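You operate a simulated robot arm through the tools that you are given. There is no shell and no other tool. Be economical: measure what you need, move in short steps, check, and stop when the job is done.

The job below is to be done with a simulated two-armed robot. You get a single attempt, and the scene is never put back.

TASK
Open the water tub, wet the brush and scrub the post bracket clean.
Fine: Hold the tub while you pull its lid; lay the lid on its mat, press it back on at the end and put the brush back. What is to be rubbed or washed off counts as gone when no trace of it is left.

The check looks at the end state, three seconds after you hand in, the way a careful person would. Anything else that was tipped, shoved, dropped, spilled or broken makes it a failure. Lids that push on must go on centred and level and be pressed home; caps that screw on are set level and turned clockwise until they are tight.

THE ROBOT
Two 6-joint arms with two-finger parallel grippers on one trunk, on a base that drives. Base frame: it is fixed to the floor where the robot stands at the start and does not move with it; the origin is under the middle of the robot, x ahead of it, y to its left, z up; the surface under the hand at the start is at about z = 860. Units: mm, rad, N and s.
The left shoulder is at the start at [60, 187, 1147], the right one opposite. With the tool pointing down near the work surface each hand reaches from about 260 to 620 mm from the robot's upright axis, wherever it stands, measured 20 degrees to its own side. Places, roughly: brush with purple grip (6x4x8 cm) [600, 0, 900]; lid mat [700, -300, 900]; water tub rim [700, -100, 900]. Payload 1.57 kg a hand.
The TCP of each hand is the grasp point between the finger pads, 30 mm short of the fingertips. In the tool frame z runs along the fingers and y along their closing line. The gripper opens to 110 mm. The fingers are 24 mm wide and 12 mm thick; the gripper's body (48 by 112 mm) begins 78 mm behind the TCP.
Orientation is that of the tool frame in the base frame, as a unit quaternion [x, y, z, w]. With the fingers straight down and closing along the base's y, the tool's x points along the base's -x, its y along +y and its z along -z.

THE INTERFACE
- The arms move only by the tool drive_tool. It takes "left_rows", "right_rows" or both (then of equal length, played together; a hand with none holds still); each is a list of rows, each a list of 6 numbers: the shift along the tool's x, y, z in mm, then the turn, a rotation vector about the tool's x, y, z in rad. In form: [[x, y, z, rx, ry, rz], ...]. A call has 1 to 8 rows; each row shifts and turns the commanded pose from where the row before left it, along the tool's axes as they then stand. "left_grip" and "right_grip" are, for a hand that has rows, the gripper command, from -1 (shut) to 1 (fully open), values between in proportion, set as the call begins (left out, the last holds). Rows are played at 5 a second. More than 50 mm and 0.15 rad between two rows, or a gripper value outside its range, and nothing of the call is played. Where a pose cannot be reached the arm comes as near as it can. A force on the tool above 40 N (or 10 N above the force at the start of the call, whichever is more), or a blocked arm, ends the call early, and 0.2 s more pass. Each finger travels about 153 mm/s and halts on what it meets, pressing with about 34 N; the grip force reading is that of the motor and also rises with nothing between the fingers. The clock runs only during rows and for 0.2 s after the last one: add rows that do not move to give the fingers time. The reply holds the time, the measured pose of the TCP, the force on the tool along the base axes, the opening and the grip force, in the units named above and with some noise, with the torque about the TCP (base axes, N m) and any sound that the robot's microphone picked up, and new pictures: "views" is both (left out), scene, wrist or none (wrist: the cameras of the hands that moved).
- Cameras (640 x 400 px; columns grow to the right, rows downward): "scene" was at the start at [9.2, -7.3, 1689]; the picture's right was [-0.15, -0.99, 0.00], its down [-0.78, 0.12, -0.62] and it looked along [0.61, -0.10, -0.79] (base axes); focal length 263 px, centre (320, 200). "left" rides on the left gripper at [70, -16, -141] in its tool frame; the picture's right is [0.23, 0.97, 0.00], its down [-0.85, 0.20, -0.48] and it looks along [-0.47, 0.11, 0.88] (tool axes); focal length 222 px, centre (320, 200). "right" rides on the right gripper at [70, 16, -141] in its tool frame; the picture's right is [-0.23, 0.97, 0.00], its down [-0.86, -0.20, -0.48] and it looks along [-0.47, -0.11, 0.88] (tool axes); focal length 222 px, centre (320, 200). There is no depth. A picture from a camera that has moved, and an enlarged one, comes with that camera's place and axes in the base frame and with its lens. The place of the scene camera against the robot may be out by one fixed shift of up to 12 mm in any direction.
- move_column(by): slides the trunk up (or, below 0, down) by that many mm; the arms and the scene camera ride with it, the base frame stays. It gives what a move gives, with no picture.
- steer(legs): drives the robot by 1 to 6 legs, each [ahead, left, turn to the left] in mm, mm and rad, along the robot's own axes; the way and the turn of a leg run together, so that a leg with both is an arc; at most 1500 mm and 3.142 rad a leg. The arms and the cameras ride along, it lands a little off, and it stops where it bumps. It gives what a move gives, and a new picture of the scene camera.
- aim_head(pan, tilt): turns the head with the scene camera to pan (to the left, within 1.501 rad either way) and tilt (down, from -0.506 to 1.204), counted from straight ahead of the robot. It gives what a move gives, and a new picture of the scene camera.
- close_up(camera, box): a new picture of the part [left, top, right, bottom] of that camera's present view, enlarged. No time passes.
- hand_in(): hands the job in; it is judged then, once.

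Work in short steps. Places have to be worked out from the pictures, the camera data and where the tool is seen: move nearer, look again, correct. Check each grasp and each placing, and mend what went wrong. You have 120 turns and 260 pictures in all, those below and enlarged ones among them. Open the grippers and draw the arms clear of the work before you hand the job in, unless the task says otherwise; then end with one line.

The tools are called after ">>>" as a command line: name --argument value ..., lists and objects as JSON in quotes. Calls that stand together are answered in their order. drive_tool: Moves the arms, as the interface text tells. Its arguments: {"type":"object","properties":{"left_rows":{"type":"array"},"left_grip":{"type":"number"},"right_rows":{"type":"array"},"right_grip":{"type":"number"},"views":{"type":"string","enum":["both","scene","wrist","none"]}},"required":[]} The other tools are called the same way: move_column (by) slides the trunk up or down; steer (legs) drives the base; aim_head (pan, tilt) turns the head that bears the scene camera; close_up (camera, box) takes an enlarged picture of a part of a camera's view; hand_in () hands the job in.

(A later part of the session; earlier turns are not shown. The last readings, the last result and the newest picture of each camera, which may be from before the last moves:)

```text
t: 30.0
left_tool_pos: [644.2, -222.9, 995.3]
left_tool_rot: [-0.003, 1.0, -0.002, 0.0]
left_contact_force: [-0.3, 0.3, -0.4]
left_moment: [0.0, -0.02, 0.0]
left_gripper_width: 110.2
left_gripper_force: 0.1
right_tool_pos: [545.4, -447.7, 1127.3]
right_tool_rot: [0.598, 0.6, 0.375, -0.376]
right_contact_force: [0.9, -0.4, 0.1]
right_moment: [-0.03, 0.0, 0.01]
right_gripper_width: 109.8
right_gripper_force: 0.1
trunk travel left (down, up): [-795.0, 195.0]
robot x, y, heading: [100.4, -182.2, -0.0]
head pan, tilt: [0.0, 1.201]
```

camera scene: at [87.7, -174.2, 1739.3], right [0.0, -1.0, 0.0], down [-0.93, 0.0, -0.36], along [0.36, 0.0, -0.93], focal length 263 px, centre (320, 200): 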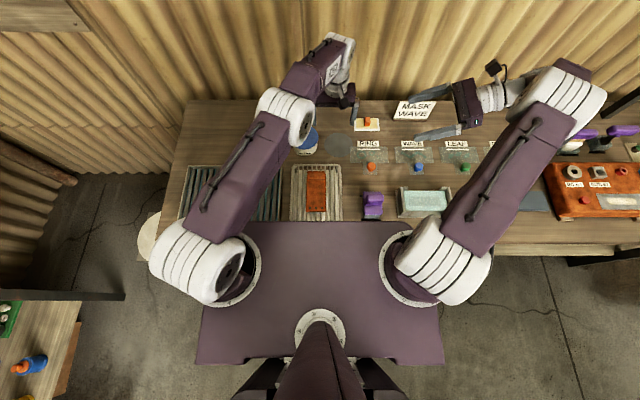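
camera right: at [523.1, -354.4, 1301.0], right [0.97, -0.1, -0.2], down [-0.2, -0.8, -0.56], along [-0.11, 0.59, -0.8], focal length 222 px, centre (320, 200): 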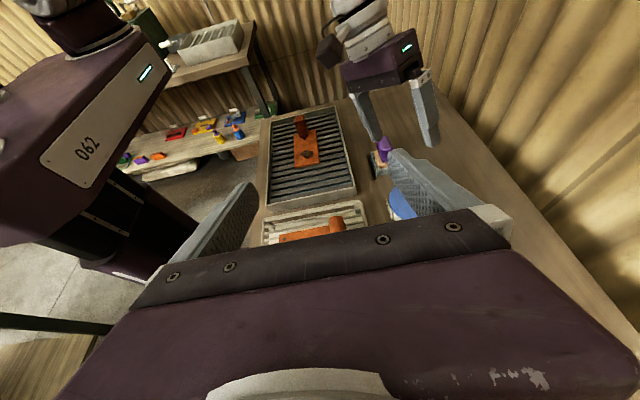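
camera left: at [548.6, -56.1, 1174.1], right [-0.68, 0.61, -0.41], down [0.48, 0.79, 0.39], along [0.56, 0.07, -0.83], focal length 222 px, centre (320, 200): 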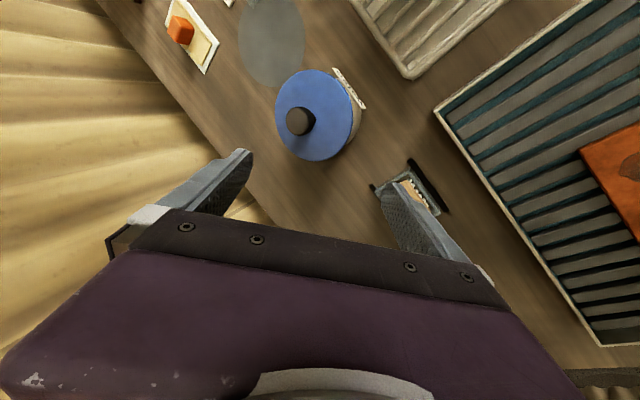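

Now the left hand goes clear to the left at height while the right hand comes to a hover right of the tub.

>>> drive_tool --left_rows '[[0, 0, -30, 0, 0, 0], [11, 41, 0, 0, 0, 0], [11, 41, 0, 0, 0, 0], [11, 41, 0, 0, 0, 0], [11, 41, 0, 0, 0, 0], [0, 0, 0, 0, 0, 0]]' --right_rows '[[0, 0, 0, 0, 0, 0], [-9, 23, 40, 0, 0, 0], [-9, 23, 40, 0, 0, 0], [-9, 23, 40, 0, 0, 0], [-9, 23, 40, 0, 0, 0], [-9, 21, 40, 0, 0, 0]]' --views "both"

```text
t: 31.4
left_tool_pos: [601.2, -60.5, 1023.5]
left_tool_rot: [-0.004, 1.0, -0.001, -0.001]
left_contact_force: [-0.2, 0.2, 0.8]
left_moment: [0.02, 0.03, -0.02]
left_gripper_width: 110.0
left_gripper_force: 0.0
right_tool_pos: [657.0, -286.5, 1001.7]
right_tool_rot: [0.598, 0.599, 0.374, -0.378]
right_contact_force: [-0.1, -0.5, -0.4]
right_moment: [-0.02, -0.02, 0.01]
right_gripper_width: 110.2
right_gripper_force: 0.1
trunk travel left (down, up): [-795.0, 195.0]
robot x, y, heading: [99.6, -181.4, 0.003]
head pan, tilt: [0.0, 1.201]
camera scene: at [90.5, -176.9, 1689.4], right [0.0, -1.0, 0.0], down [-0.93, 0.0, -0.36], along [0.36, 0.0, -0.93], focal length 263 px, centre (320, 200)
camera right: at [674.2, -382.6, 1124.5], right [0.97, -0.1, -0.21], down [-0.2, -0.8, -0.56], along [-0.11, 0.59, -0.8], focal length 222 px, centre (320, 200)
camera left: at [532.5, -76.2, 1165.2], right [-0.23, 0.97, 0.0], down [0.85, 0.21, 0.48], along [0.46, 0.11, -0.88], focal length 222 px, centre (320, 200)
```

scene: 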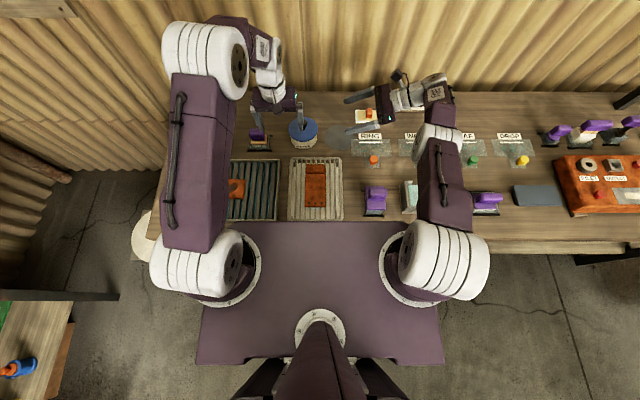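
right: 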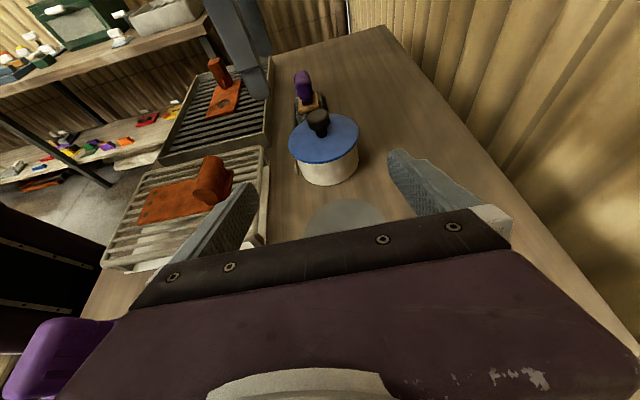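
left: 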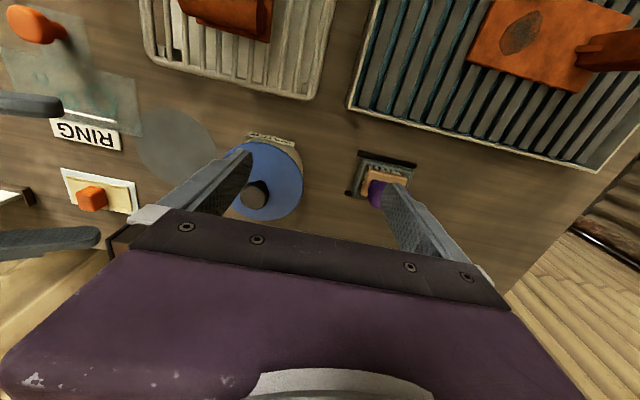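

Tub axis refined to [660,−120]. I bring the right hand to the approach line, 86 mm short of the holding pose.

>>> drive_tool --right_rows '[[-12.7, 1, 31, 0, 0, 0], [-12.7, 1, 31, 0, 0, 0], [-12.7, 1, 31, 0, 0, 0], [0, 0, 0, 0, 0, 0]]' --views "both"

```text
t: 32.4
left_tool_pos: [600.8, -59.4, 1024.0]
left_tool_rot: [-0.003, 1.0, -0.001, 0.0]
left_contact_force: [-0.5, 0.6, 0.0]
left_moment: [-0.01, -0.02, -0.01]
left_gripper_width: 110.1
left_gripper_force: 0.0
right_tool_pos: [640.3, -216.5, 929.2]
right_tool_rot: [0.598, 0.6, 0.375, -0.377]
right_contact_force: [0.6, 0.8, -0.5]
right_moment: [-0.01, -0.01, 0.05]
right_gripper_width: 110.0
right_gripper_force: 0.1
right hand out of reach, approached as far as the arm can: row 1, 2, 3
trunk travel left (down, up): [-795.0, 195.0]
robot x, y, heading: [97.7, -178.6, 0.005]
head pan, tilt: [0.0, 1.201]
camera scene: at [88.7, -176.9, 1689.3], right [0.0, -1.0, 0.0], down [-0.93, 0.0, -0.36], along [0.36, 0.0, -0.93], focal length 263 px, centre (320, 200)
camera right: at [656.6, -313.1, 1053.2], right [0.97, -0.1, -0.2], down [-0.2, -0.8, -0.56], along [-0.11, 0.59, -0.8], focal length 222 px, centre (320, 200)
```

scene: 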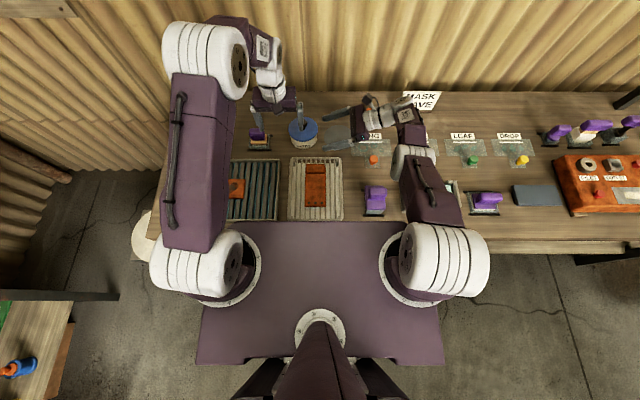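
right: 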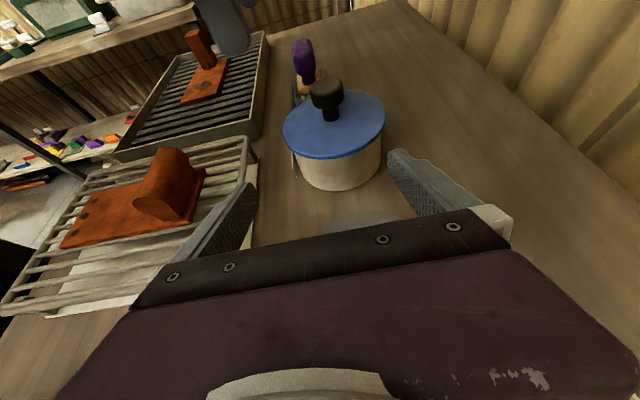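

The right arm is at its outer limit in x (640 instead of 660). I drive ahead 40 mm more.

>>> steer --legs '[[40, 0, 0]]'

```text
t: 33.3
left_tool_pos: [635.3, -59.1, 1026.0]
left_tool_rot: [-0.004, 1.0, -0.002, 0.003]
left_contact_force: [-0.3, 0.3, 0.3]
left_moment: [0.0, -0.05, 0.01]
left_gripper_width: 110.1
left_gripper_force: 0.0
right_tool_pos: [674.4, -216.0, 931.7]
right_tool_rot: [0.597, 0.601, 0.377, -0.375]
right_contact_force: [-0.4, -0.4, 0.3]
right_moment: [0.0, -0.03, -0.02]
right_gripper_width: 110.3
right_gripper_force: 0.0
trunk travel left (down, up): [-795.0, 195.0]
robot x, y, heading: [136.0, -180.9, -0.0]
head pan, tilt: [0.0, 1.201]
camera scene: at [119.6, -176.7, 1689.3], right [0.0, -1.0, 0.0], down [-0.93, 0.0, -0.37], along [0.37, 0.0, -0.93], focal length 263 px, centre (320, 200)
```

scene: 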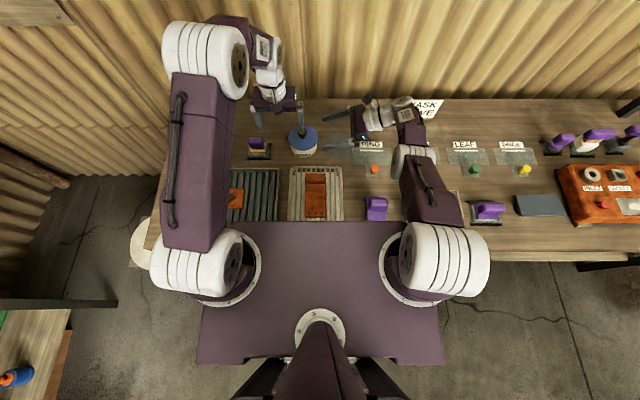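

I correct sideways to x≈660 and check with the wrist camera.

>>> drive_tool --right_rows '[[-6, -14, 0, 0, 0, 0], [0, 0, 0, 0, 0, 0]]' --views "wrist"

>>> close_up --camera "right" --box '[200, 50, 480, 225]'

```text
t: 33.9
left_tool_pos: [638.9, -59.4, 1025.1]
left_tool_rot: [-0.004, 1.0, -0.002, 0.001]
left_contact_force: [0.1, 0.5, -0.7]
left_moment: [0.0, -0.02, 0.0]
left_gripper_width: 109.8
left_gripper_force: 0.0
right_tool_pos: [670.5, -219.9, 921.0]
right_tool_rot: [0.597, 0.602, 0.374, -0.376]
right_contact_force: [0.2, 0.0, 0.8]
right_moment: [-0.04, 0.0, 0.0]
right_gripper_width: 110.2
right_gripper_force: 0.1
right hand out of reach, approached as far as the arm can: row 1
trunk travel left (down, up): [-795.0, 195.0]
robot x, y, heading: [137.7, -182.1, 0.007]
head pan, tilt: [0.0, 1.201]
camera right: at [687.8, -317.0, 1044.8], right [0.97, -0.09, -0.2], down [-0.19, -0.8, -0.56], along [-0.11, 0.59, -0.8], focal length 222 px, centre (320, 200)
```

right: 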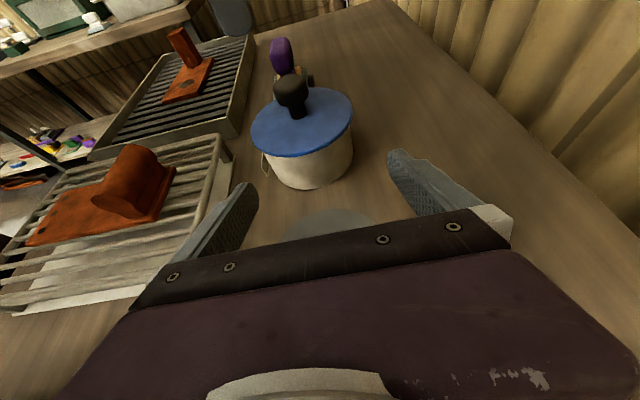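

```text
2.29 times, centred on (340, 138) of right
camera zoom: at [687.8, -317.0, 1044.8], right [0.97, -0.09, -0.2], down [-0.19, -0.8, -0.56], along [-0.11, 0.59, -0.8], focal length 508 px, centre (274, 343)
```

zoom: 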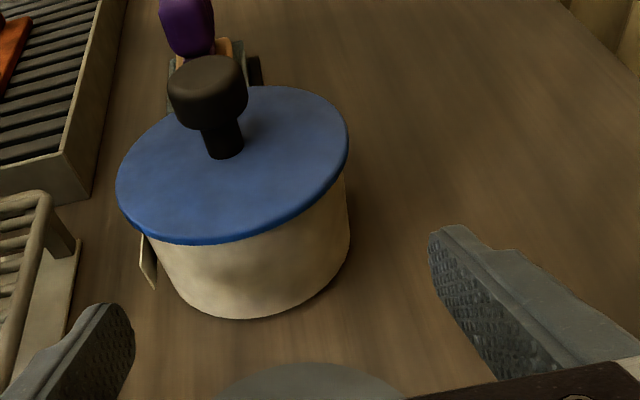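

The command is accumulated beyond reach; I correct by the remainder to bring x to 660.

>>> drive_tool --right_rows '[[0, -22, 0, 0, 0, 0], [0, 0, 0, 0, 0, 0]]' --views "none"

```text
t: 34.5
left_tool_pos: [638.7, -59.2, 1024.3]
left_tool_rot: [-0.003, 1.0, -0.001, 0.001]
left_contact_force: [0.1, 0.6, 0.1]
left_moment: [0.0, 0.02, -0.03]
left_gripper_width: 109.9
left_gripper_force: 0.0
right_tool_pos: [668.0, -223.3, 912.2]
right_tool_rot: [0.597, 0.601, 0.374, -0.377]
right_contact_force: [-0.4, 0.2, -1.0]
right_moment: [0.02, 0.0, -0.02]
right_gripper_width: 110.0
right_gripper_force: 0.0
right hand out of reach, approached as far as the arm can: row 1
trunk travel left (down, up): [-795.0, 195.0]
robot x, y, heading: [137.1, -180.2, 0.007]
head pan, tilt: [0.0, 1.201]
```

This looks like a wrist limit for pointing so squarely sideways. I raise the trunk and shift the base to the right so the right forearm points more towards the tub.

>>> move_column --by 60

>>> steer --legs '[[0, -120, 0]]'

```text
t: 35.5
left_tool_pos: [639.0, -59.4, 1084.2]
left_tool_rot: [-0.003, 1.0, 0.0, 0.0]
left_contact_force: [-1.3, -0.4, -0.3]
left_moment: [-0.02, 0.0, 0.0]
left_gripper_width: 110.1
left_gripper_force: 0.0
right_tool_pos: [669.3, -223.8, 971.1]
right_tool_rot: [0.597, 0.601, 0.374, -0.377]
right_contact_force: [-0.4, 0.3, 0.1]
right_moment: [0.0, 0.0, 0.0]
right_gripper_width: 109.9
right_gripper_force: 0.0
trunk travel left (down, up): [-855.0, 135.0]
robot x, y, heading: [138.6, -178.8, -0.0]
head pan, tilt: [0.0, 1.201]
```

```text
t: 36.7
left_tool_pos: [640.9, -178.2, 1084.1]
left_tool_rot: [-0.002, 1.0, -0.002, 0.0]
left_contact_force: [0.7, -0.5, -0.3]
left_moment: [0.01, -0.01, -0.01]
left_gripper_width: 109.8
left_gripper_force: 0.0
right_tool_pos: [667.3, -341.2, 971.5]
right_tool_rot: [0.598, 0.601, 0.374, -0.377]
right_contact_force: [0.0, 0.6, -0.3]
right_moment: [-0.05, 0.02, 0.01]
right_gripper_width: 109.9
right_gripper_force: 0.2
trunk travel left (down, up): [-855.0, 135.0]
robot x, y, heading: [137.4, -300.0, 0.001]
head pan, tilt: [0.0, 1.201]
camera scene: at [128.0, -293.1, 1749.3], right [0.0, -1.0, 0.0], down [-0.93, 0.0, -0.36], along [0.36, 0.0, -0.93], focal length 263 px, centre (320, 200)
```

scene: 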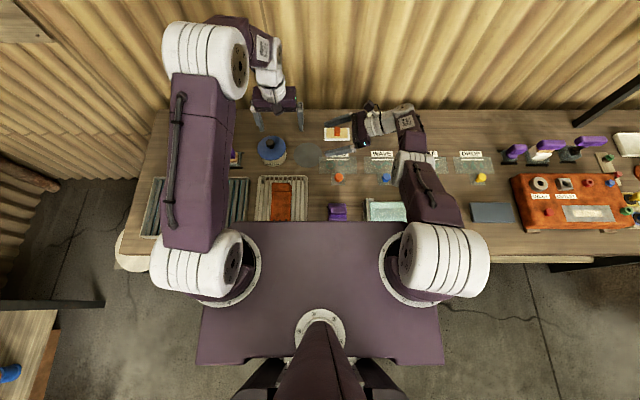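

Left hand moves back to the left at height; the right goes to the approach line again.

>>> drive_tool --left_rows '[[0, 30, 0, 0, 0, 0], [0, 30, 0, 0, 0, 0], [0, 30, 0, 0, 0, 0], [0, 30, 0, 0, 0, 0], [0, 0, 0, 0, 0, 0]]' --right_rows '[[3.3, -1.8, 32, 0, 0, 0], [3.3, -1.8, 32, 0, 0, 0], [3.3, -1.8, 32, 0, 0, 0], [3.3, -1.8, 32, 0, 0, 0], [0, 0, 0, 0, 0, 0]]' --views "none"

```text
t: 37.9
left_tool_pos: [637.5, -60.4, 1082.4]
left_tool_rot: [-0.003, 1.0, -0.001, 0.001]
left_contact_force: [0.5, -0.4, -1.2]
left_moment: [-0.01, 0.02, -0.02]
left_gripper_width: 109.9
left_gripper_force: 0.1
right_tool_pos: [651.4, -224.3, 930.5]
right_tool_rot: [0.599, 0.599, 0.375, -0.376]
right_contact_force: [0.3, -0.1, -1.2]
right_moment: [0.01, -0.01, -0.02]
right_gripper_width: 109.9
right_gripper_force: 0.0
right hand out of reach, approached as far as the arm can: row 3, 4
trunk travel left (down, up): [-855.0, 135.0]
robot x, y, heading: [138.3, -299.8, -0.0]
head pan, tilt: [0.0, 1.201]
```

The deviation suggests the shoulder is too high for a near-level hand. I raise both hands relative to the robot, then lower the trunk by the same amount.

>>> drive_tool --left_rows '[[0, 0, -30, 0, 0, 0], [0, 0, -30, 0, 0, 0], [0, 0, -30, 0, 0, 0], [0, 0, -30, 0, 0, 0], [0, 0, 0, 0, 0, 0]]' --right_rows '[[27, 0, -30, 0, 0, 0], [27, 0, -30, 0, 0, 0], [36, 0, -17, 0, 0, 0], [36, 0, -17, 0, 0, 0], [0, 0, 0, 0, 0, 0]]' --views "none"

>>> move_column --by -120

```text
t: 39.1
left_tool_pos: [638.4, -60.3, 1203.9]
left_tool_rot: [-0.003, 1.0, -0.002, 0.0]
left_contact_force: [-0.4, 0.2, 0.1]
left_moment: [0.02, 0.07, 0.02]
left_gripper_width: 110.1
left_gripper_force: 0.0
right_tool_pos: [650.4, -253.3, 1085.1]
right_tool_rot: [0.598, 0.6, 0.375, -0.376]
right_contact_force: [-0.5, -0.4, 0.3]
right_moment: [0.06, 0.02, -0.01]
right_gripper_width: 110.1
right_gripper_force: 0.1
trunk travel left (down, up): [-855.0, 135.0]
robot x, y, heading: [136.3, -297.9, 0.001]
head pan, tilt: [0.0, 1.201]
```

```text
t: 40.6
left_tool_pos: [640.2, -60.9, 1084.3]
left_tool_rot: [-0.002, 1.0, -0.002, 0.0]
left_contact_force: [0.8, 0.3, -0.2]
left_moment: [0.0, -0.03, 0.03]
left_gripper_width: 109.6
left_gripper_force: 0.0
right_tool_pos: [651.0, -252.4, 964.6]
right_tool_rot: [0.597, 0.6, 0.375, -0.378]
right_contact_force: [0.2, 0.5, -0.2]
right_moment: [0.02, 0.02, 0.02]
right_gripper_width: 110.1
right_gripper_force: 0.1
trunk travel left (down, up): [-735.0, 255.0]
robot x, y, heading: [140.1, -300.7, 0.005]
head pan, tilt: [0.0, 1.201]
```

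Now again to the approach line.

>>> drive_tool --right_rows '[[-9.7, 4.5, 23, 0, 0, 0], [-9.7, 4.5, 23, 0, 0, 0], [0, 0, 0, 0, 0, 0]]' --views "wrist"

```text
t: 41.4
left_tool_pos: [639.3, -61.1, 1084.1]
left_tool_rot: [-0.003, 1.0, -0.001, 0.0]
left_contact_force: [0.0, 0.4, 0.1]
left_moment: [0.02, -0.01, 0.02]
left_gripper_width: 109.9
left_gripper_force: 0.1
right_tool_pos: [659.1, -221.0, 929.1]
right_tool_rot: [0.597, 0.6, 0.375, -0.377]
right_contact_force: [0.1, 1.0, 0.4]
right_moment: [0.03, 0.02, 0.0]
right_gripper_width: 110.2
right_gripper_force: 0.0
trunk travel left (down, up): [-735.0, 255.0]
robot x, y, heading: [134.6, -298.6, -0.0]
head pan, tilt: [0.0, 1.201]
camera right: at [676.0, -318.4, 1051.5], right [0.97, -0.09, -0.2], down [-0.2, -0.8, -0.56], along [-0.11, 0.59, -0.8], focal length 222 px, centre (320, 200)
```

right: 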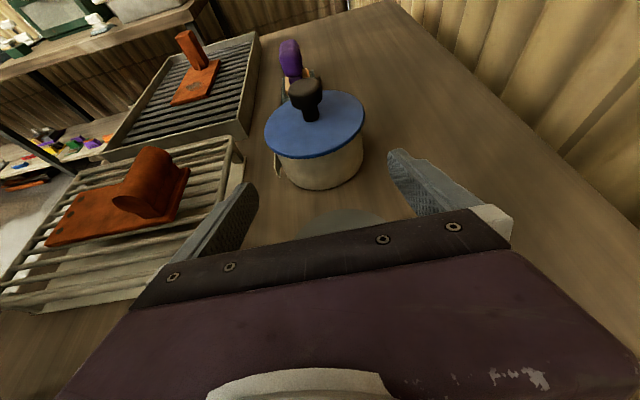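

On the line now without limits. I centre by 1.5 mm and advance half way.

>>> drive_tool --right_rows '[[-1, 1.5, 0, 0, 0, 0], [0, 0, 24, 0, 0, 0], [0, 0, 24, 0, 0, 0], [0, 0, 0, 0, 0, 0]]' --views "wrist"

>>> close_up --camera "right" --box '[180, 50, 460, 225]'

```text
t: 42.4
left_tool_pos: [638.0, -60.8, 1084.8]
left_tool_rot: [-0.003, 1.0, -0.001, 0.0]
left_contact_force: [0.0, -0.1, 0.2]
left_moment: [0.02, 0.04, -0.01]
left_gripper_width: 109.9
left_gripper_force: 0.0
right_tool_pos: [661.2, -178.6, 905.9]
right_tool_rot: [0.598, 0.6, 0.375, -0.377]
right_contact_force: [-0.3, 0.5, 0.6]
right_moment: [-0.05, 0.02, 0.0]
right_gripper_width: 110.3
right_gripper_force: 0.1
trunk travel left (down, up): [-735.0, 255.0]
robot x, y, heading: [135.9, -299.6, 0.0]
head pan, tilt: [0.0, 1.201]
camera right: at [677.8, -275.7, 1028.6], right [0.97, -0.09, -0.21], down [-0.2, -0.8, -0.56], along [-0.11, 0.59, -0.8], focal length 222 px, centre (320, 200)
```

right: 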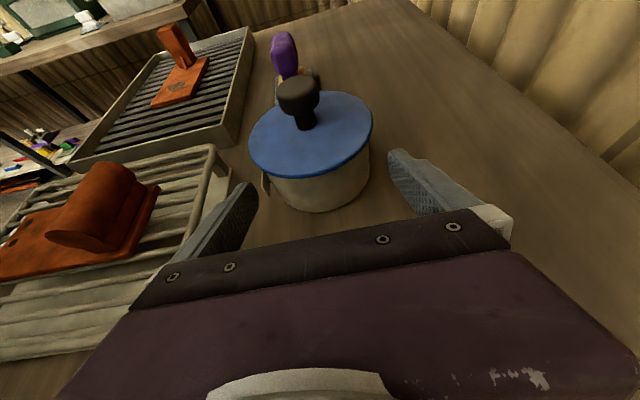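

```text
2.29 times, centred on (320, 138) of right
camera zoom: at [677.8, -275.7, 1028.6], right [0.97, -0.09, -0.21], down [-0.2, -0.8, -0.56], along [-0.11, 0.59, -0.8], focal length 508 px, centre (320, 343)
```

zoom: 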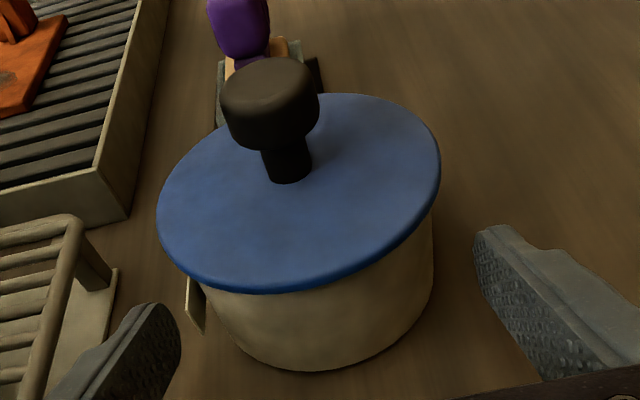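

Lid spans about x 606–711 with its centre near 659.5, so fingers need a −1.5 mm shift. I advance the rest in small rows, watching force.

>>> drive_tool --right_rows '[[0, -1.5, 10, 0, 0, 0], [0, 0, 10, 0, 0, 0], [0, 0, 10, 0, 0, 0], [0, 0, 9, 0, 0, 0], [0, 0, 0, 0, 0, 0]]' --views "wrist"

>>> close_up --camera "right" --box '[180, 50, 460, 225]'

```text
t: 43.6
left_tool_pos: [639.3, -62.6, 1083.1]
left_tool_rot: [-0.002, 1.0, -0.001, 0.0]
left_contact_force: [-0.2, 0.5, -0.5]
left_moment: [-0.02, -0.02, -0.01]
left_gripper_width: 110.0
left_gripper_force: 0.1
right_tool_pos: [658.1, -141.3, 887.0]
right_tool_rot: [0.597, 0.6, 0.375, -0.378]
right_contact_force: [-0.2, 0.4, -0.3]
right_moment: [0.0, -0.01, 0.0]
right_gripper_width: 109.9
right_gripper_force: 0.1
trunk travel left (down, up): [-735.0, 255.0]
robot x, y, heading: [136.6, -299.3, -0.003]
head pan, tilt: [0.0, 1.201]
camera right: at [675.7, -238.1, 1010.8], right [0.97, -0.09, -0.21], down [-0.2, -0.8, -0.56], along [-0.11, 0.59, -0.8], focal length 222 px, centre (320, 200)
```

right: 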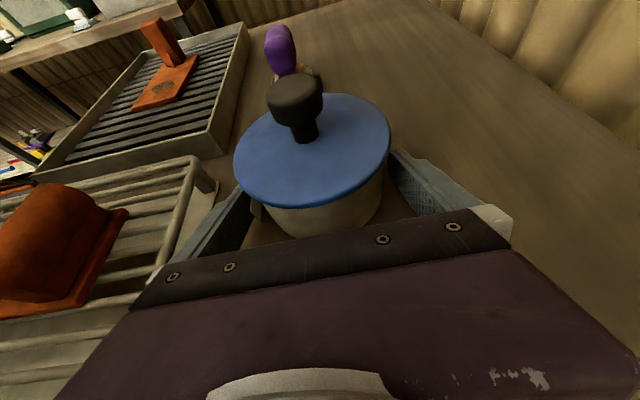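

```text
2.29 times, centred on (320, 138) of right
camera zoom: at [675.7, -238.1, 1010.8], right [0.97, -0.09, -0.21], down [-0.2, -0.8, -0.56], along [-0.11, 0.59, -0.8], focal length 508 px, centre (320, 343)
```

zoom: 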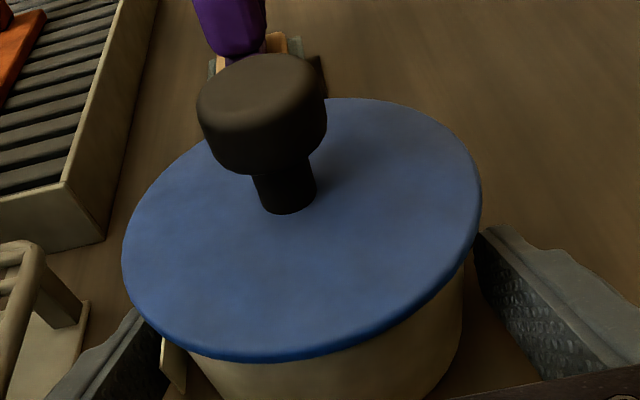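

No contact, tub centred between the fingers (axis ≈[658,−118]). I advance 4 mm level and close.

>>> drive_tool --right_rows '[[1.75, 0, 3.6, 0, 0, 0], [0, 0, 0, 0, 0, 0]]' --views "none"

>>> drive_tool --right_rows '[[0, 0, 0, 0, 0, 0], [0, 0, 0, 0, 0, 0], [0, 0, 0, 0, 0, 0]]' --right_grip -1 --views "both"

>>> close_up --camera "right" --box '[180, 50, 460, 225]'

```text
t: 44.2
left_tool_pos: [639.8, -61.0, 1084.6]
left_tool_rot: [-0.002, 1.0, 0.0, 0.001]
left_contact_force: [-0.2, -0.1, -0.4]
left_moment: [0.02, -0.01, 0.01]
left_gripper_width: 109.9
left_gripper_force: 0.1
right_tool_pos: [659.6, -138.0, 886.9]
right_tool_rot: [0.598, 0.6, 0.374, -0.377]
right_contact_force: [-0.2, -0.2, 0.7]
right_moment: [-0.03, 0.01, 0.0]
right_gripper_width: 110.3
right_gripper_force: 0.1
trunk travel left (down, up): [-735.0, 255.0]
robot x, y, heading: [136.0, -299.7, 0.001]
head pan, tilt: [0.0, 1.201]
```

```text
t: 45.0
left_tool_pos: [640.1, -61.3, 1082.4]
left_tool_rot: [-0.002, 1.0, -0.001, 0.0]
left_contact_force: [0.6, -0.6, -1.2]
left_moment: [0.0, -0.01, 0.0]
left_gripper_width: 110.0
left_gripper_force: 0.0
right_tool_pos: [659.6, -137.7, 887.5]
right_tool_rot: [0.598, 0.6, 0.375, -0.376]
right_contact_force: [0.3, -0.2, -0.2]
right_moment: [0.01, -0.12, -0.03]
right_gripper_width: 95.0
right_gripper_force: 33.4
trunk travel left (down, up): [-735.0, 255.0]
robot x, y, heading: [136.0, -298.6, 0.005]
head pan, tilt: [0.0, 1.201]
camera scene: at [128.1, -295.3, 1629.3], right [0.0, -1.0, 0.0], down [-0.93, 0.0, -0.36], along [0.36, 0.0, -0.93], focal length 263 px, centre (320, 200)
camera right: at [676.2, -235.0, 1011.2], right [0.97, -0.09, -0.21], down [-0.2, -0.8, -0.56], along [-0.11, 0.59, -0.8], focal length 222 px, centre (320, 200)
```

scene: 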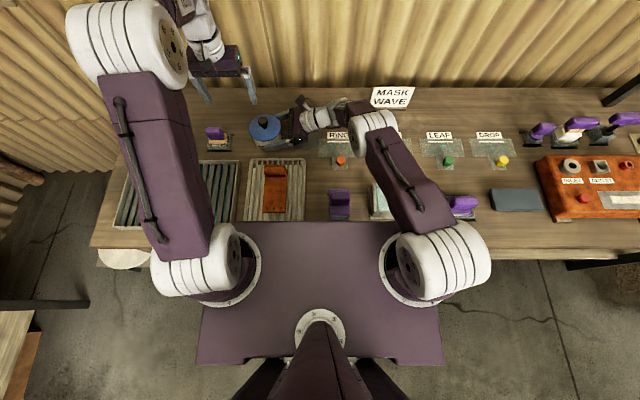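
right: 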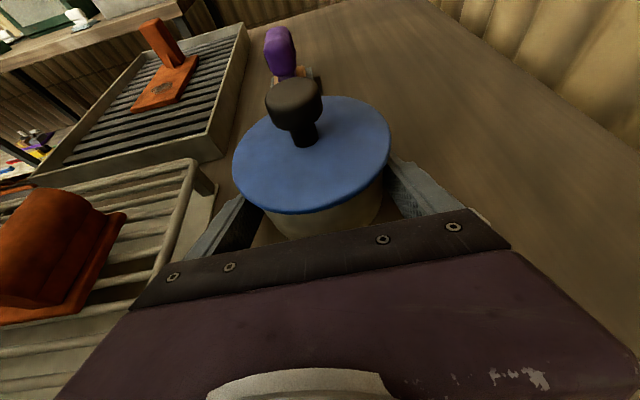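

```text
2.29 times, centred on (320, 138) of right
camera zoom: at [676.2, -235.0, 1011.2], right [0.97, -0.09, -0.21], down [-0.2, -0.8, -0.56], along [-0.11, 0.59, -0.8], focal length 508 px, centre (320, 343)
```

zoom: 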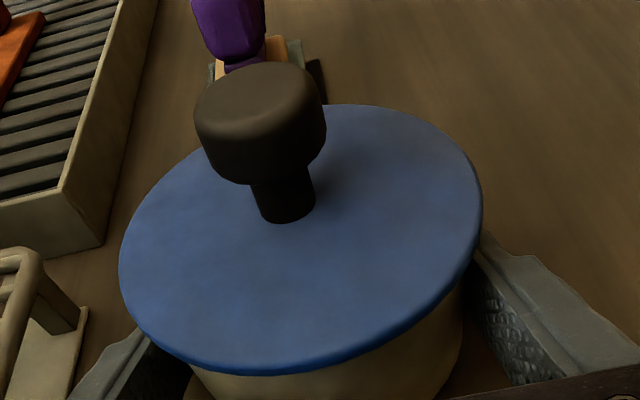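

Tub held (95 mm, 33 N), fingers below the lid. The knob axis is [658,−118.6], head z≈932–950. I bring the left hand above it with a 60 mm opening.

>>> drive_tool --left_rows '[[-9, -28.8, 0, 0, 0, 0], [-9, -28.8, 0, 0, 0, 0], [0, 0, 36, 0, 0, 0], [0, 0, 36, 0, 0, 0], [0, 0, 0, 0, 0, 0]]' --left_grip 0.09 --views "wrist"

>>> close_up --camera "right" --box '[180, 0, 460, 175]'

```text
t: 46.2
left_tool_pos: [658.3, -118.7, 1008.0]
left_tool_rot: [-0.002, 1.0, -0.002, 0.0]
left_contact_force: [-0.6, 0.8, 0.0]
left_moment: [-0.03, -0.02, 0.01]
left_gripper_width: 59.8
left_gripper_force: 0.0
right_tool_pos: [658.5, -139.0, 886.6]
right_tool_rot: [0.597, 0.6, 0.375, -0.378]
right_contact_force: [0.1, 1.4, 0.1]
right_moment: [0.07, -0.08, -0.04]
right_gripper_width: 94.9
right_gripper_force: 34.1
trunk travel left (down, up): [-735.0, 255.0]
robot x, y, heading: [134.5, -300.4, -0.001]
head pan, tilt: [0.0, 1.201]
camera left: at [589.6, -134.7, 1149.6], right [-0.23, 0.97, 0.0], down [0.85, 0.21, 0.48], along [0.47, 0.11, -0.88], focal length 222 px, centre (320, 200)
```

left: 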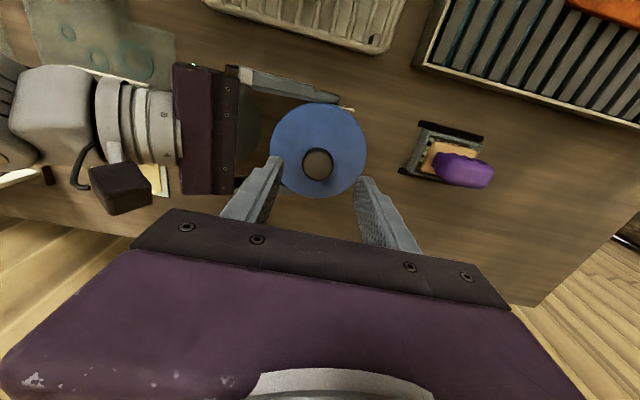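

```text
2.29 times, centred on (320, 88) of right
camera zoom: at [676.2, -234.9, 1011.2], right [0.97, -0.09, -0.21], down [-0.2, -0.8, -0.56], along [-0.11, 0.59, -0.8], focal length 508 px, centre (320, 457)
```

zoom: 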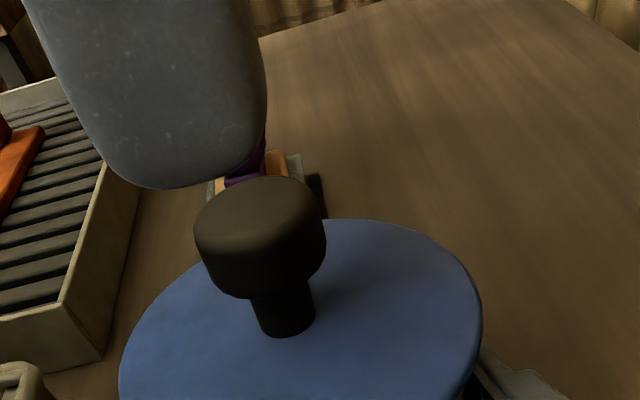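

Alignment within 2 mm. I lower 53 mm with a −1 mm y correction and close on the knob head.

>>> drive_tool --left_rows '[[-1, -1.2, 20, 0, 0, 0], [0, 0, 20, 0, 0, 0], [0, 0, 13, 0, 0, 0], [0, 0, 0, 0, 0, 0]]' --views "none"

>>> close_up --camera "right" --box '[180, 0, 460, 175]'

```text
t: 47.2
left_tool_pos: [660.2, -120.7, 958.2]
left_tool_rot: [-0.002, 1.0, -0.001, 0.0]
left_contact_force: [0.3, -0.1, 0.1]
left_moment: [0.02, -0.01, -0.02]
left_gripper_width: 59.9
left_gripper_force: 0.0
right_tool_pos: [659.1, -137.9, 887.4]
right_tool_rot: [0.597, 0.6, 0.375, -0.378]
right_contact_force: [-0.1, -1.6, -0.3]
right_moment: [0.02, -0.03, 0.01]
right_gripper_width: 94.9
right_gripper_force: 34.4
trunk travel left (down, up): [-735.0, 255.0]
robot x, y, heading: [135.9, -306.0, 0.006]
head pan, tilt: [0.0, 1.201]
```

```text
2.29 times, centred on (320, 88) of right
camera zoom: at [676.1, -234.9, 1011.2], right [0.97, -0.09, -0.21], down [-0.2, -0.8, -0.56], along [-0.11, 0.59, -0.8], focal length 508 px, centre (320, 457)
```

zoom: 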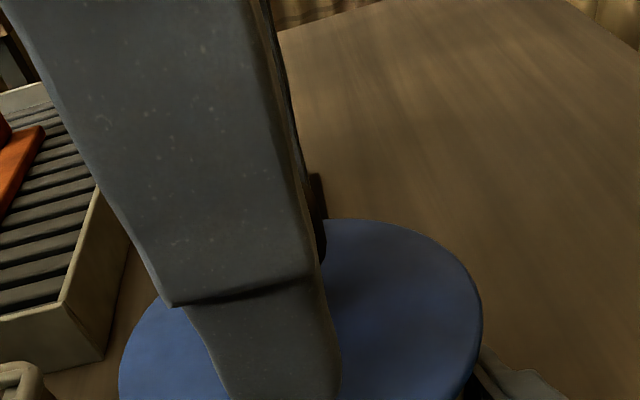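

The fingers bracket the knob head; I close the left gripper.

>>> drive_tool --left_rows '[[0, 0, 1, 0, 0, 0], [0, 0, 0, 0, 0, 0], [0, 0, 0, 0, 0, 0], [0, 0, 0, 0, 0, 0]]' --left_grip -1 --views "wrist"

>>> close_up --camera "left" --box '[220, 90, 420, 215]'

```text
t: 48.2
left_tool_pos: [658.3, -121.2, 955.9]
left_tool_rot: [-0.002, 1.0, -0.002, 0.0]
left_contact_force: [3.9, -2.6, 3.7]
left_moment: [0.02, -0.06, -0.02]
left_gripper_width: 28.6
left_gripper_force: 33.5
right_tool_pos: [660.2, -138.0, 888.1]
right_tool_rot: [0.597, 0.601, 0.375, -0.377]
right_contact_force: [-1.3, 1.5, 0.1]
right_moment: [-0.12, -0.19, 0.0]
right_gripper_width: 94.9
right_gripper_force: 34.4
trunk travel left (down, up): [-735.0, 255.0]
robot x, y, heading: [137.8, -301.9, -0.0]
head pan, tilt: [0.0, 1.201]
camera left: at [590.0, -136.9, 1098.5], right [-0.23, 0.97, 0.0], down [0.85, 0.21, 0.48], along [0.47, 0.11, -0.88], focal length 222 px, centre (320, 200)
```

left: 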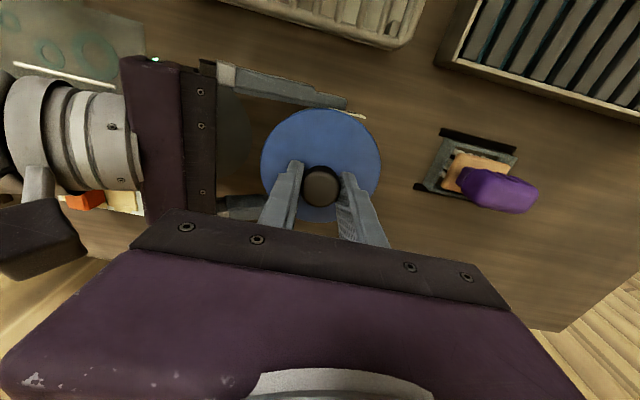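

```text
3.20 times, centred on (320, 152) of left
camera zoom: at [590.0, -136.9, 1098.5], right [-0.23, 0.97, 0.0], down [0.85, 0.21, 0.48], along [0.47, 0.11, -0.88], focal length 711 px, centre (320, 352)
```

zoom: 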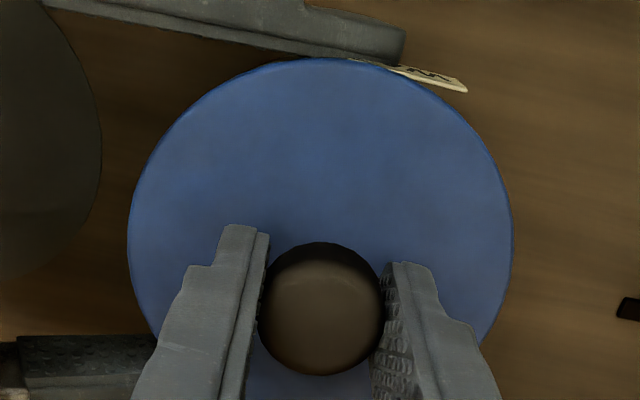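

Knob gripped (28.6 mm). I pull straight up in small rows while the right hand holds the tub.

>>> drive_tool --left_rows '[[0, 0, -2, 0, 0, 0], [0, 0, -2, 0, 0, 0], [0, 0, -2, 0, 0, 0], [0, 0, -2, 0, 0, 0], [0, 0, -2, 0, 0, 0], [0, 0, -2, 0, 0, 0], [0, 0, 0, 0, 0, 0]]' --views "wrist"

>>> close_up --camera "right" --box '[180, 0, 460, 175]'

```text
t: 49.8
left_tool_pos: [658.9, -121.0, 970.2]
left_tool_rot: [-0.003, 1.0, -0.001, -0.001]
left_contact_force: [0.1, 0.5, -1.1]
left_moment: [-0.01, 0.02, 0.02]
left_gripper_width: 28.5
left_gripper_force: 33.8
right_tool_pos: [660.5, -138.4, 887.6]
right_tool_rot: [0.598, 0.6, 0.375, -0.377]
right_contact_force: [1.7, -0.1, 1.0]
right_moment: [0.01, 0.0, -0.02]
right_gripper_width: 94.7
right_gripper_force: 34.0
trunk travel left (down, up): [-735.0, 255.0]
robot x, y, heading: [137.6, -299.2, 0.004]
head pan, tilt: [0.0, 1.201]
camera left: at [589.2, -137.6, 1111.7], right [-0.23, 0.97, 0.0], down [0.85, 0.21, 0.48], along [0.47, 0.11, -0.88], focal length 222 px, centre (320, 200)
```

left: 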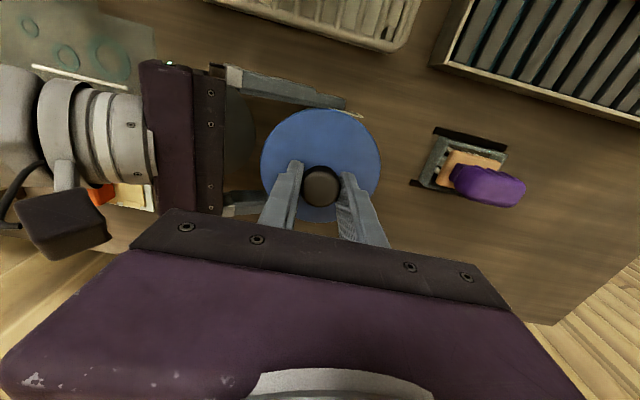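

```text
2.29 times, centred on (320, 88) of right
camera zoom: at [676.3, -235.0, 1011.2], right [0.97, -0.09, -0.21], down [-0.2, -0.8, -0.56], along [-0.11, 0.59, -0.8], focal length 508 px, centre (320, 457)
```

zoom: 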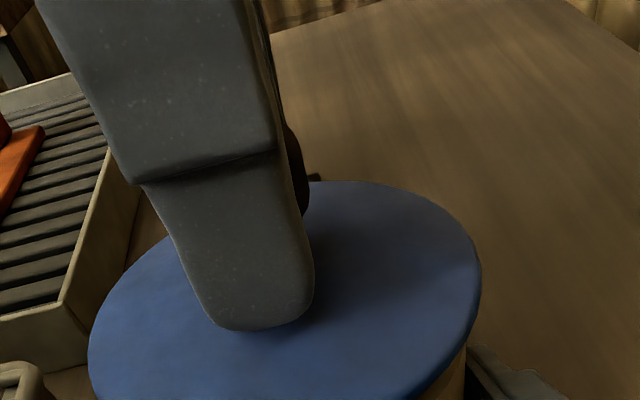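

The lid came free. I lift it another 90 mm and look.

>>> drive_tool --left_rows '[[0, 0, -20, 0, 0, 0], [0, 0, -25, 0, 0, 0], [0, 0, -25, 0, 0, 0], [0, 0, -20, 0, 0, 0], [0, 0, 0, 0, 0, 0]]' --views "both"

>>> close_up --camera "right" --box '[180, 50, 460, 225]'

```text
t: 51.0
left_tool_pos: [659.4, -120.8, 1061.3]
left_tool_rot: [-0.003, 1.0, 0.0, 0.0]
left_contact_force: [-0.5, 0.4, -0.2]
left_moment: [0.04, 0.02, 0.03]
left_gripper_width: 28.9
left_gripper_force: 33.7
right_tool_pos: [660.1, -138.4, 888.5]
right_tool_rot: [0.597, 0.601, 0.374, -0.378]
right_contact_force: [-0.2, -0.1, 1.2]
right_moment: [0.05, -0.05, 0.0]
right_gripper_width: 94.9
right_gripper_force: 34.2
trunk travel left (down, up): [-735.0, 255.0]
robot x, y, heading: [134.4, -296.9, -0.006]
head pan, tilt: [0.0, 1.201]
camera scene: at [127.9, -295.4, 1629.3], right [0.0, -1.0, 0.0], down [-0.93, 0.0, -0.36], along [0.36, 0.0, -0.93], focal length 263 px, centre (320, 200)
camera left: at [589.2, -137.4, 1203.0], right [-0.23, 0.97, 0.0], down [0.85, 0.21, 0.48], along [0.47, 0.11, -0.88], focal length 222 px, centre (320, 200)
```

scene: 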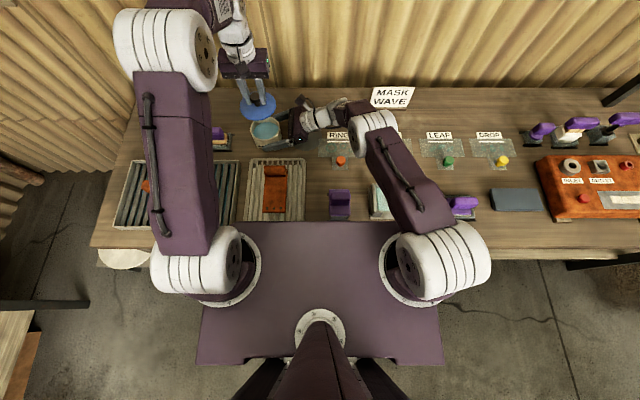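
left: 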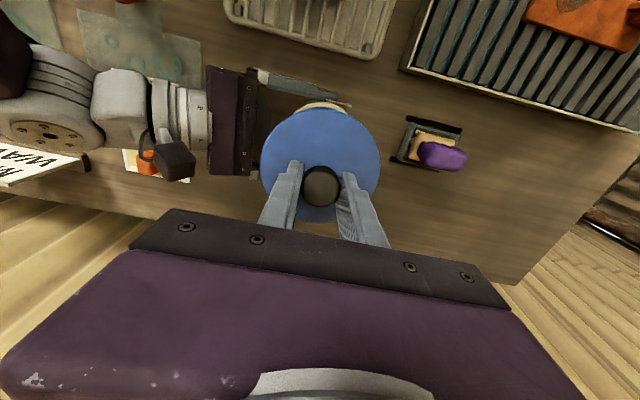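

```text
2.29 times, centred on (320, 138) of right
camera zoom: at [676.1, -235.0, 1011.2], right [0.97, -0.09, -0.21], down [-0.2, -0.8, -0.56], along [-0.11, 0.59, -0.8], focal length 508 px, centre (320, 343)
```

zoom: 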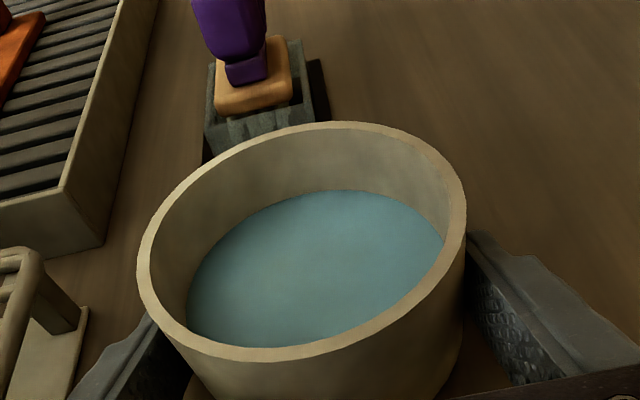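

Lid off and level, water inside. The right hand releases the tub and backs straight out along its approach line.

>>> drive_tool --right_rows '[[0, 0, 0, 0, 0, 0], [0, 0, 0, 0, 0, 0], [0, 0, -15, 0, 0, 0], [0, 0, -30, 0, 0, 0], [0, 0, -40, 0, 0, 0], [0, 0, -40, 0, 0, 0], [0, 0, -40, 0, 0, 0], [0, 0, -40, 0, 0, 0]]' --right_grip 1 --views "none"

>>> drive_tool --right_rows '[[10, -20, -40, 0, 0, 0], [10, -20, -40, 0, 0, 0], [10, -20, -30, 0, 0, 0], [0, 0, 0, 0, 0, 0]]' --views "both"

>>> close_up --camera "left" --box '[80, 60, 400, 260]'

```text
t: 52.8
left_tool_pos: [658.2, -122.2, 1062.6]
left_tool_rot: [-0.003, 1.0, 0.0, 0.0]
left_contact_force: [-0.4, -0.1, -0.8]
left_moment: [0.04, -0.04, -0.01]
left_gripper_width: 28.7
left_gripper_force: 33.8
right_tool_pos: [661.6, -326.6, 980.5]
right_tool_rot: [0.597, 0.601, 0.374, -0.377]
right_contact_force: [-0.2, 0.8, -0.5]
right_moment: [0.03, 0.0, 0.04]
right_gripper_width: 110.0
right_gripper_force: 0.0
trunk travel left (down, up): [-735.0, 255.0]
robot x, y, heading: [134.6, -303.9, 0.001]
head pan, tilt: [0.0, 1.201]
```

```text
t: 53.8
left_tool_pos: [659.9, -121.0, 1061.1]
left_tool_rot: [-0.002, 1.0, -0.001, 0.0]
left_contact_force: [0.1, 0.3, -1.1]
left_moment: [-0.02, 0.0, -0.01]
left_gripper_width: 28.4
left_gripper_force: 34.0
right_tool_pos: [601.4, -410.7, 1053.7]
right_tool_rot: [0.598, 0.6, 0.375, -0.377]
right_contact_force: [-0.4, 0.5, -0.6]
right_moment: [-0.02, 0.01, -0.02]
right_gripper_width: 110.0
right_gripper_force: 0.2
trunk travel left (down, up): [-735.0, 255.0]
robot x, y, heading: [135.6, -299.4, 0.002]
head pan, tilt: [0.0, 1.201]
camera scene: at [128.5, -295.3, 1629.3], right [0.0, -1.0, 0.0], down [-0.93, 0.0, -0.36], along [0.36, 0.0, -0.93], focal length 263 px, centre (320, 200)
camera right: at [619.2, -506.5, 1177.4], right [0.97, -0.09, -0.21], down [-0.2, -0.8, -0.56], along [-0.11, 0.59, -0.8], focal length 222 px, centre (320, 200)
```

scene: 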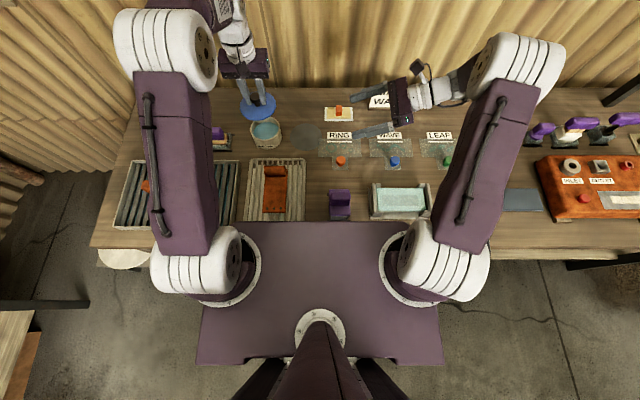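
right: 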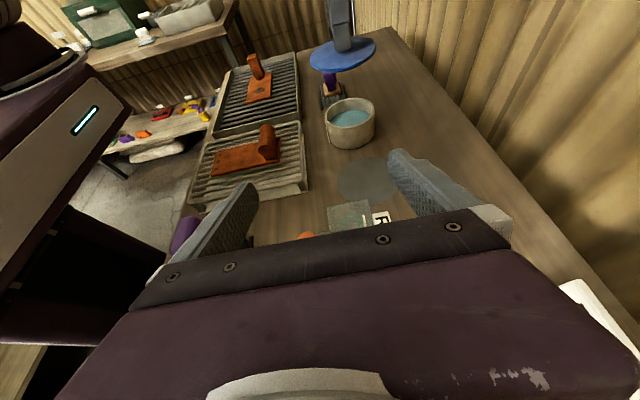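

```text
2.00 times, centred on (240, 160) of left
camera zoom: at [589.6, -137.3, 1202.5], right [-0.23, 0.97, 0.0], down [0.85, 0.21, 0.48], along [0.46, 0.11, -0.88], focal length 444 px, centre (480, 280)
```

zoom: 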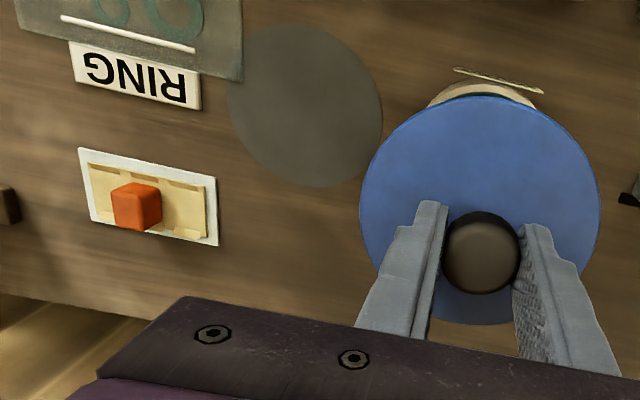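

Mat centre is about [661,−248]. I carry the lid over it at height, then lower to 60 mm above.

>>> drive_tool --left_rows '[[0, -32, 0, 0, 0, 0], [-1, -32, 0, 0, 0, 0], [-1, -32, 0, 0, 0, 0], [0, -31, 0, 0, 0, 0], [0, 0, 40, 0, 0, 0], [0, 0, 40, 0, 0, 0], [0, 0, 30, 0, 0, 0], [0, 0, 0, 0, 0, 0]]' --views "both"

>>> close_up --camera "right" --box '[220, 80, 500, 255]'

```text
t: 55.6
left_tool_pos: [664.4, -248.6, 950.7]
left_tool_rot: [-0.003, 1.0, -0.002, 0.001]
left_contact_force: [0.1, 0.0, -0.6]
left_moment: [0.03, 0.02, 0.05]
left_gripper_width: 28.3
left_gripper_force: 34.1
right_tool_pos: [602.0, -409.0, 1053.4]
right_tool_rot: [0.598, 0.6, 0.375, -0.377]
right_contact_force: [0.1, 0.6, 0.0]
right_moment: [0.03, -0.01, 0.02]
right_gripper_width: 110.2
right_gripper_force: 0.1
trunk travel left (down, up): [-735.0, 255.0]
robot x, y, heading: [134.7, -303.3, 0.001]
head pan, tilt: [0.0, 1.201]
camera scene: at [127.8, -295.0, 1629.3], right [0.0, -1.0, 0.0], down [-0.93, 0.0, -0.36], along [0.36, 0.0, -0.93], focal length 263 px, centre (320, 200)
camera left: at [595.4, -265.9, 1092.7], right [-0.23, 0.97, 0.0], down [0.85, 0.21, 0.48], along [0.47, 0.11, -0.88], focal length 222 px, centre (320, 200)
```

scene: 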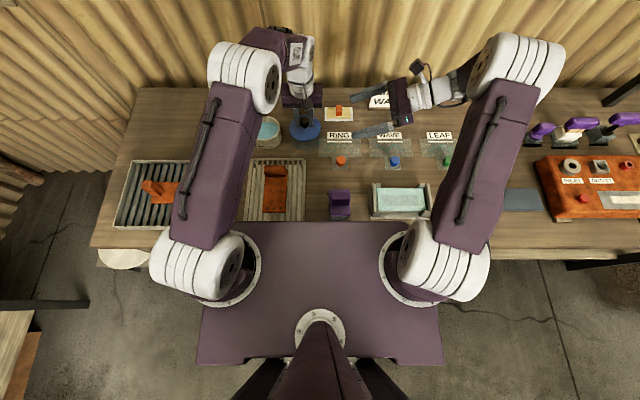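
left: 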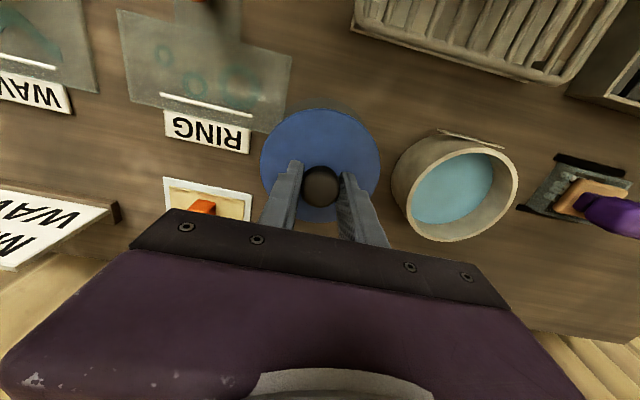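

```text
2.29 times, centred on (360, 168) of right
camera zoom: at [619.0, -506.1, 1177.5], right [0.97, -0.09, -0.21], down [-0.2, -0.8, -0.56], along [-0.11, 0.59, -0.8], focal length 508 px, centre (229, 274)
```

zoom: 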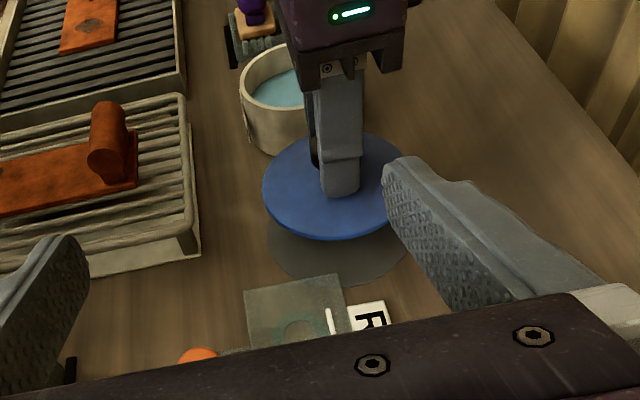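

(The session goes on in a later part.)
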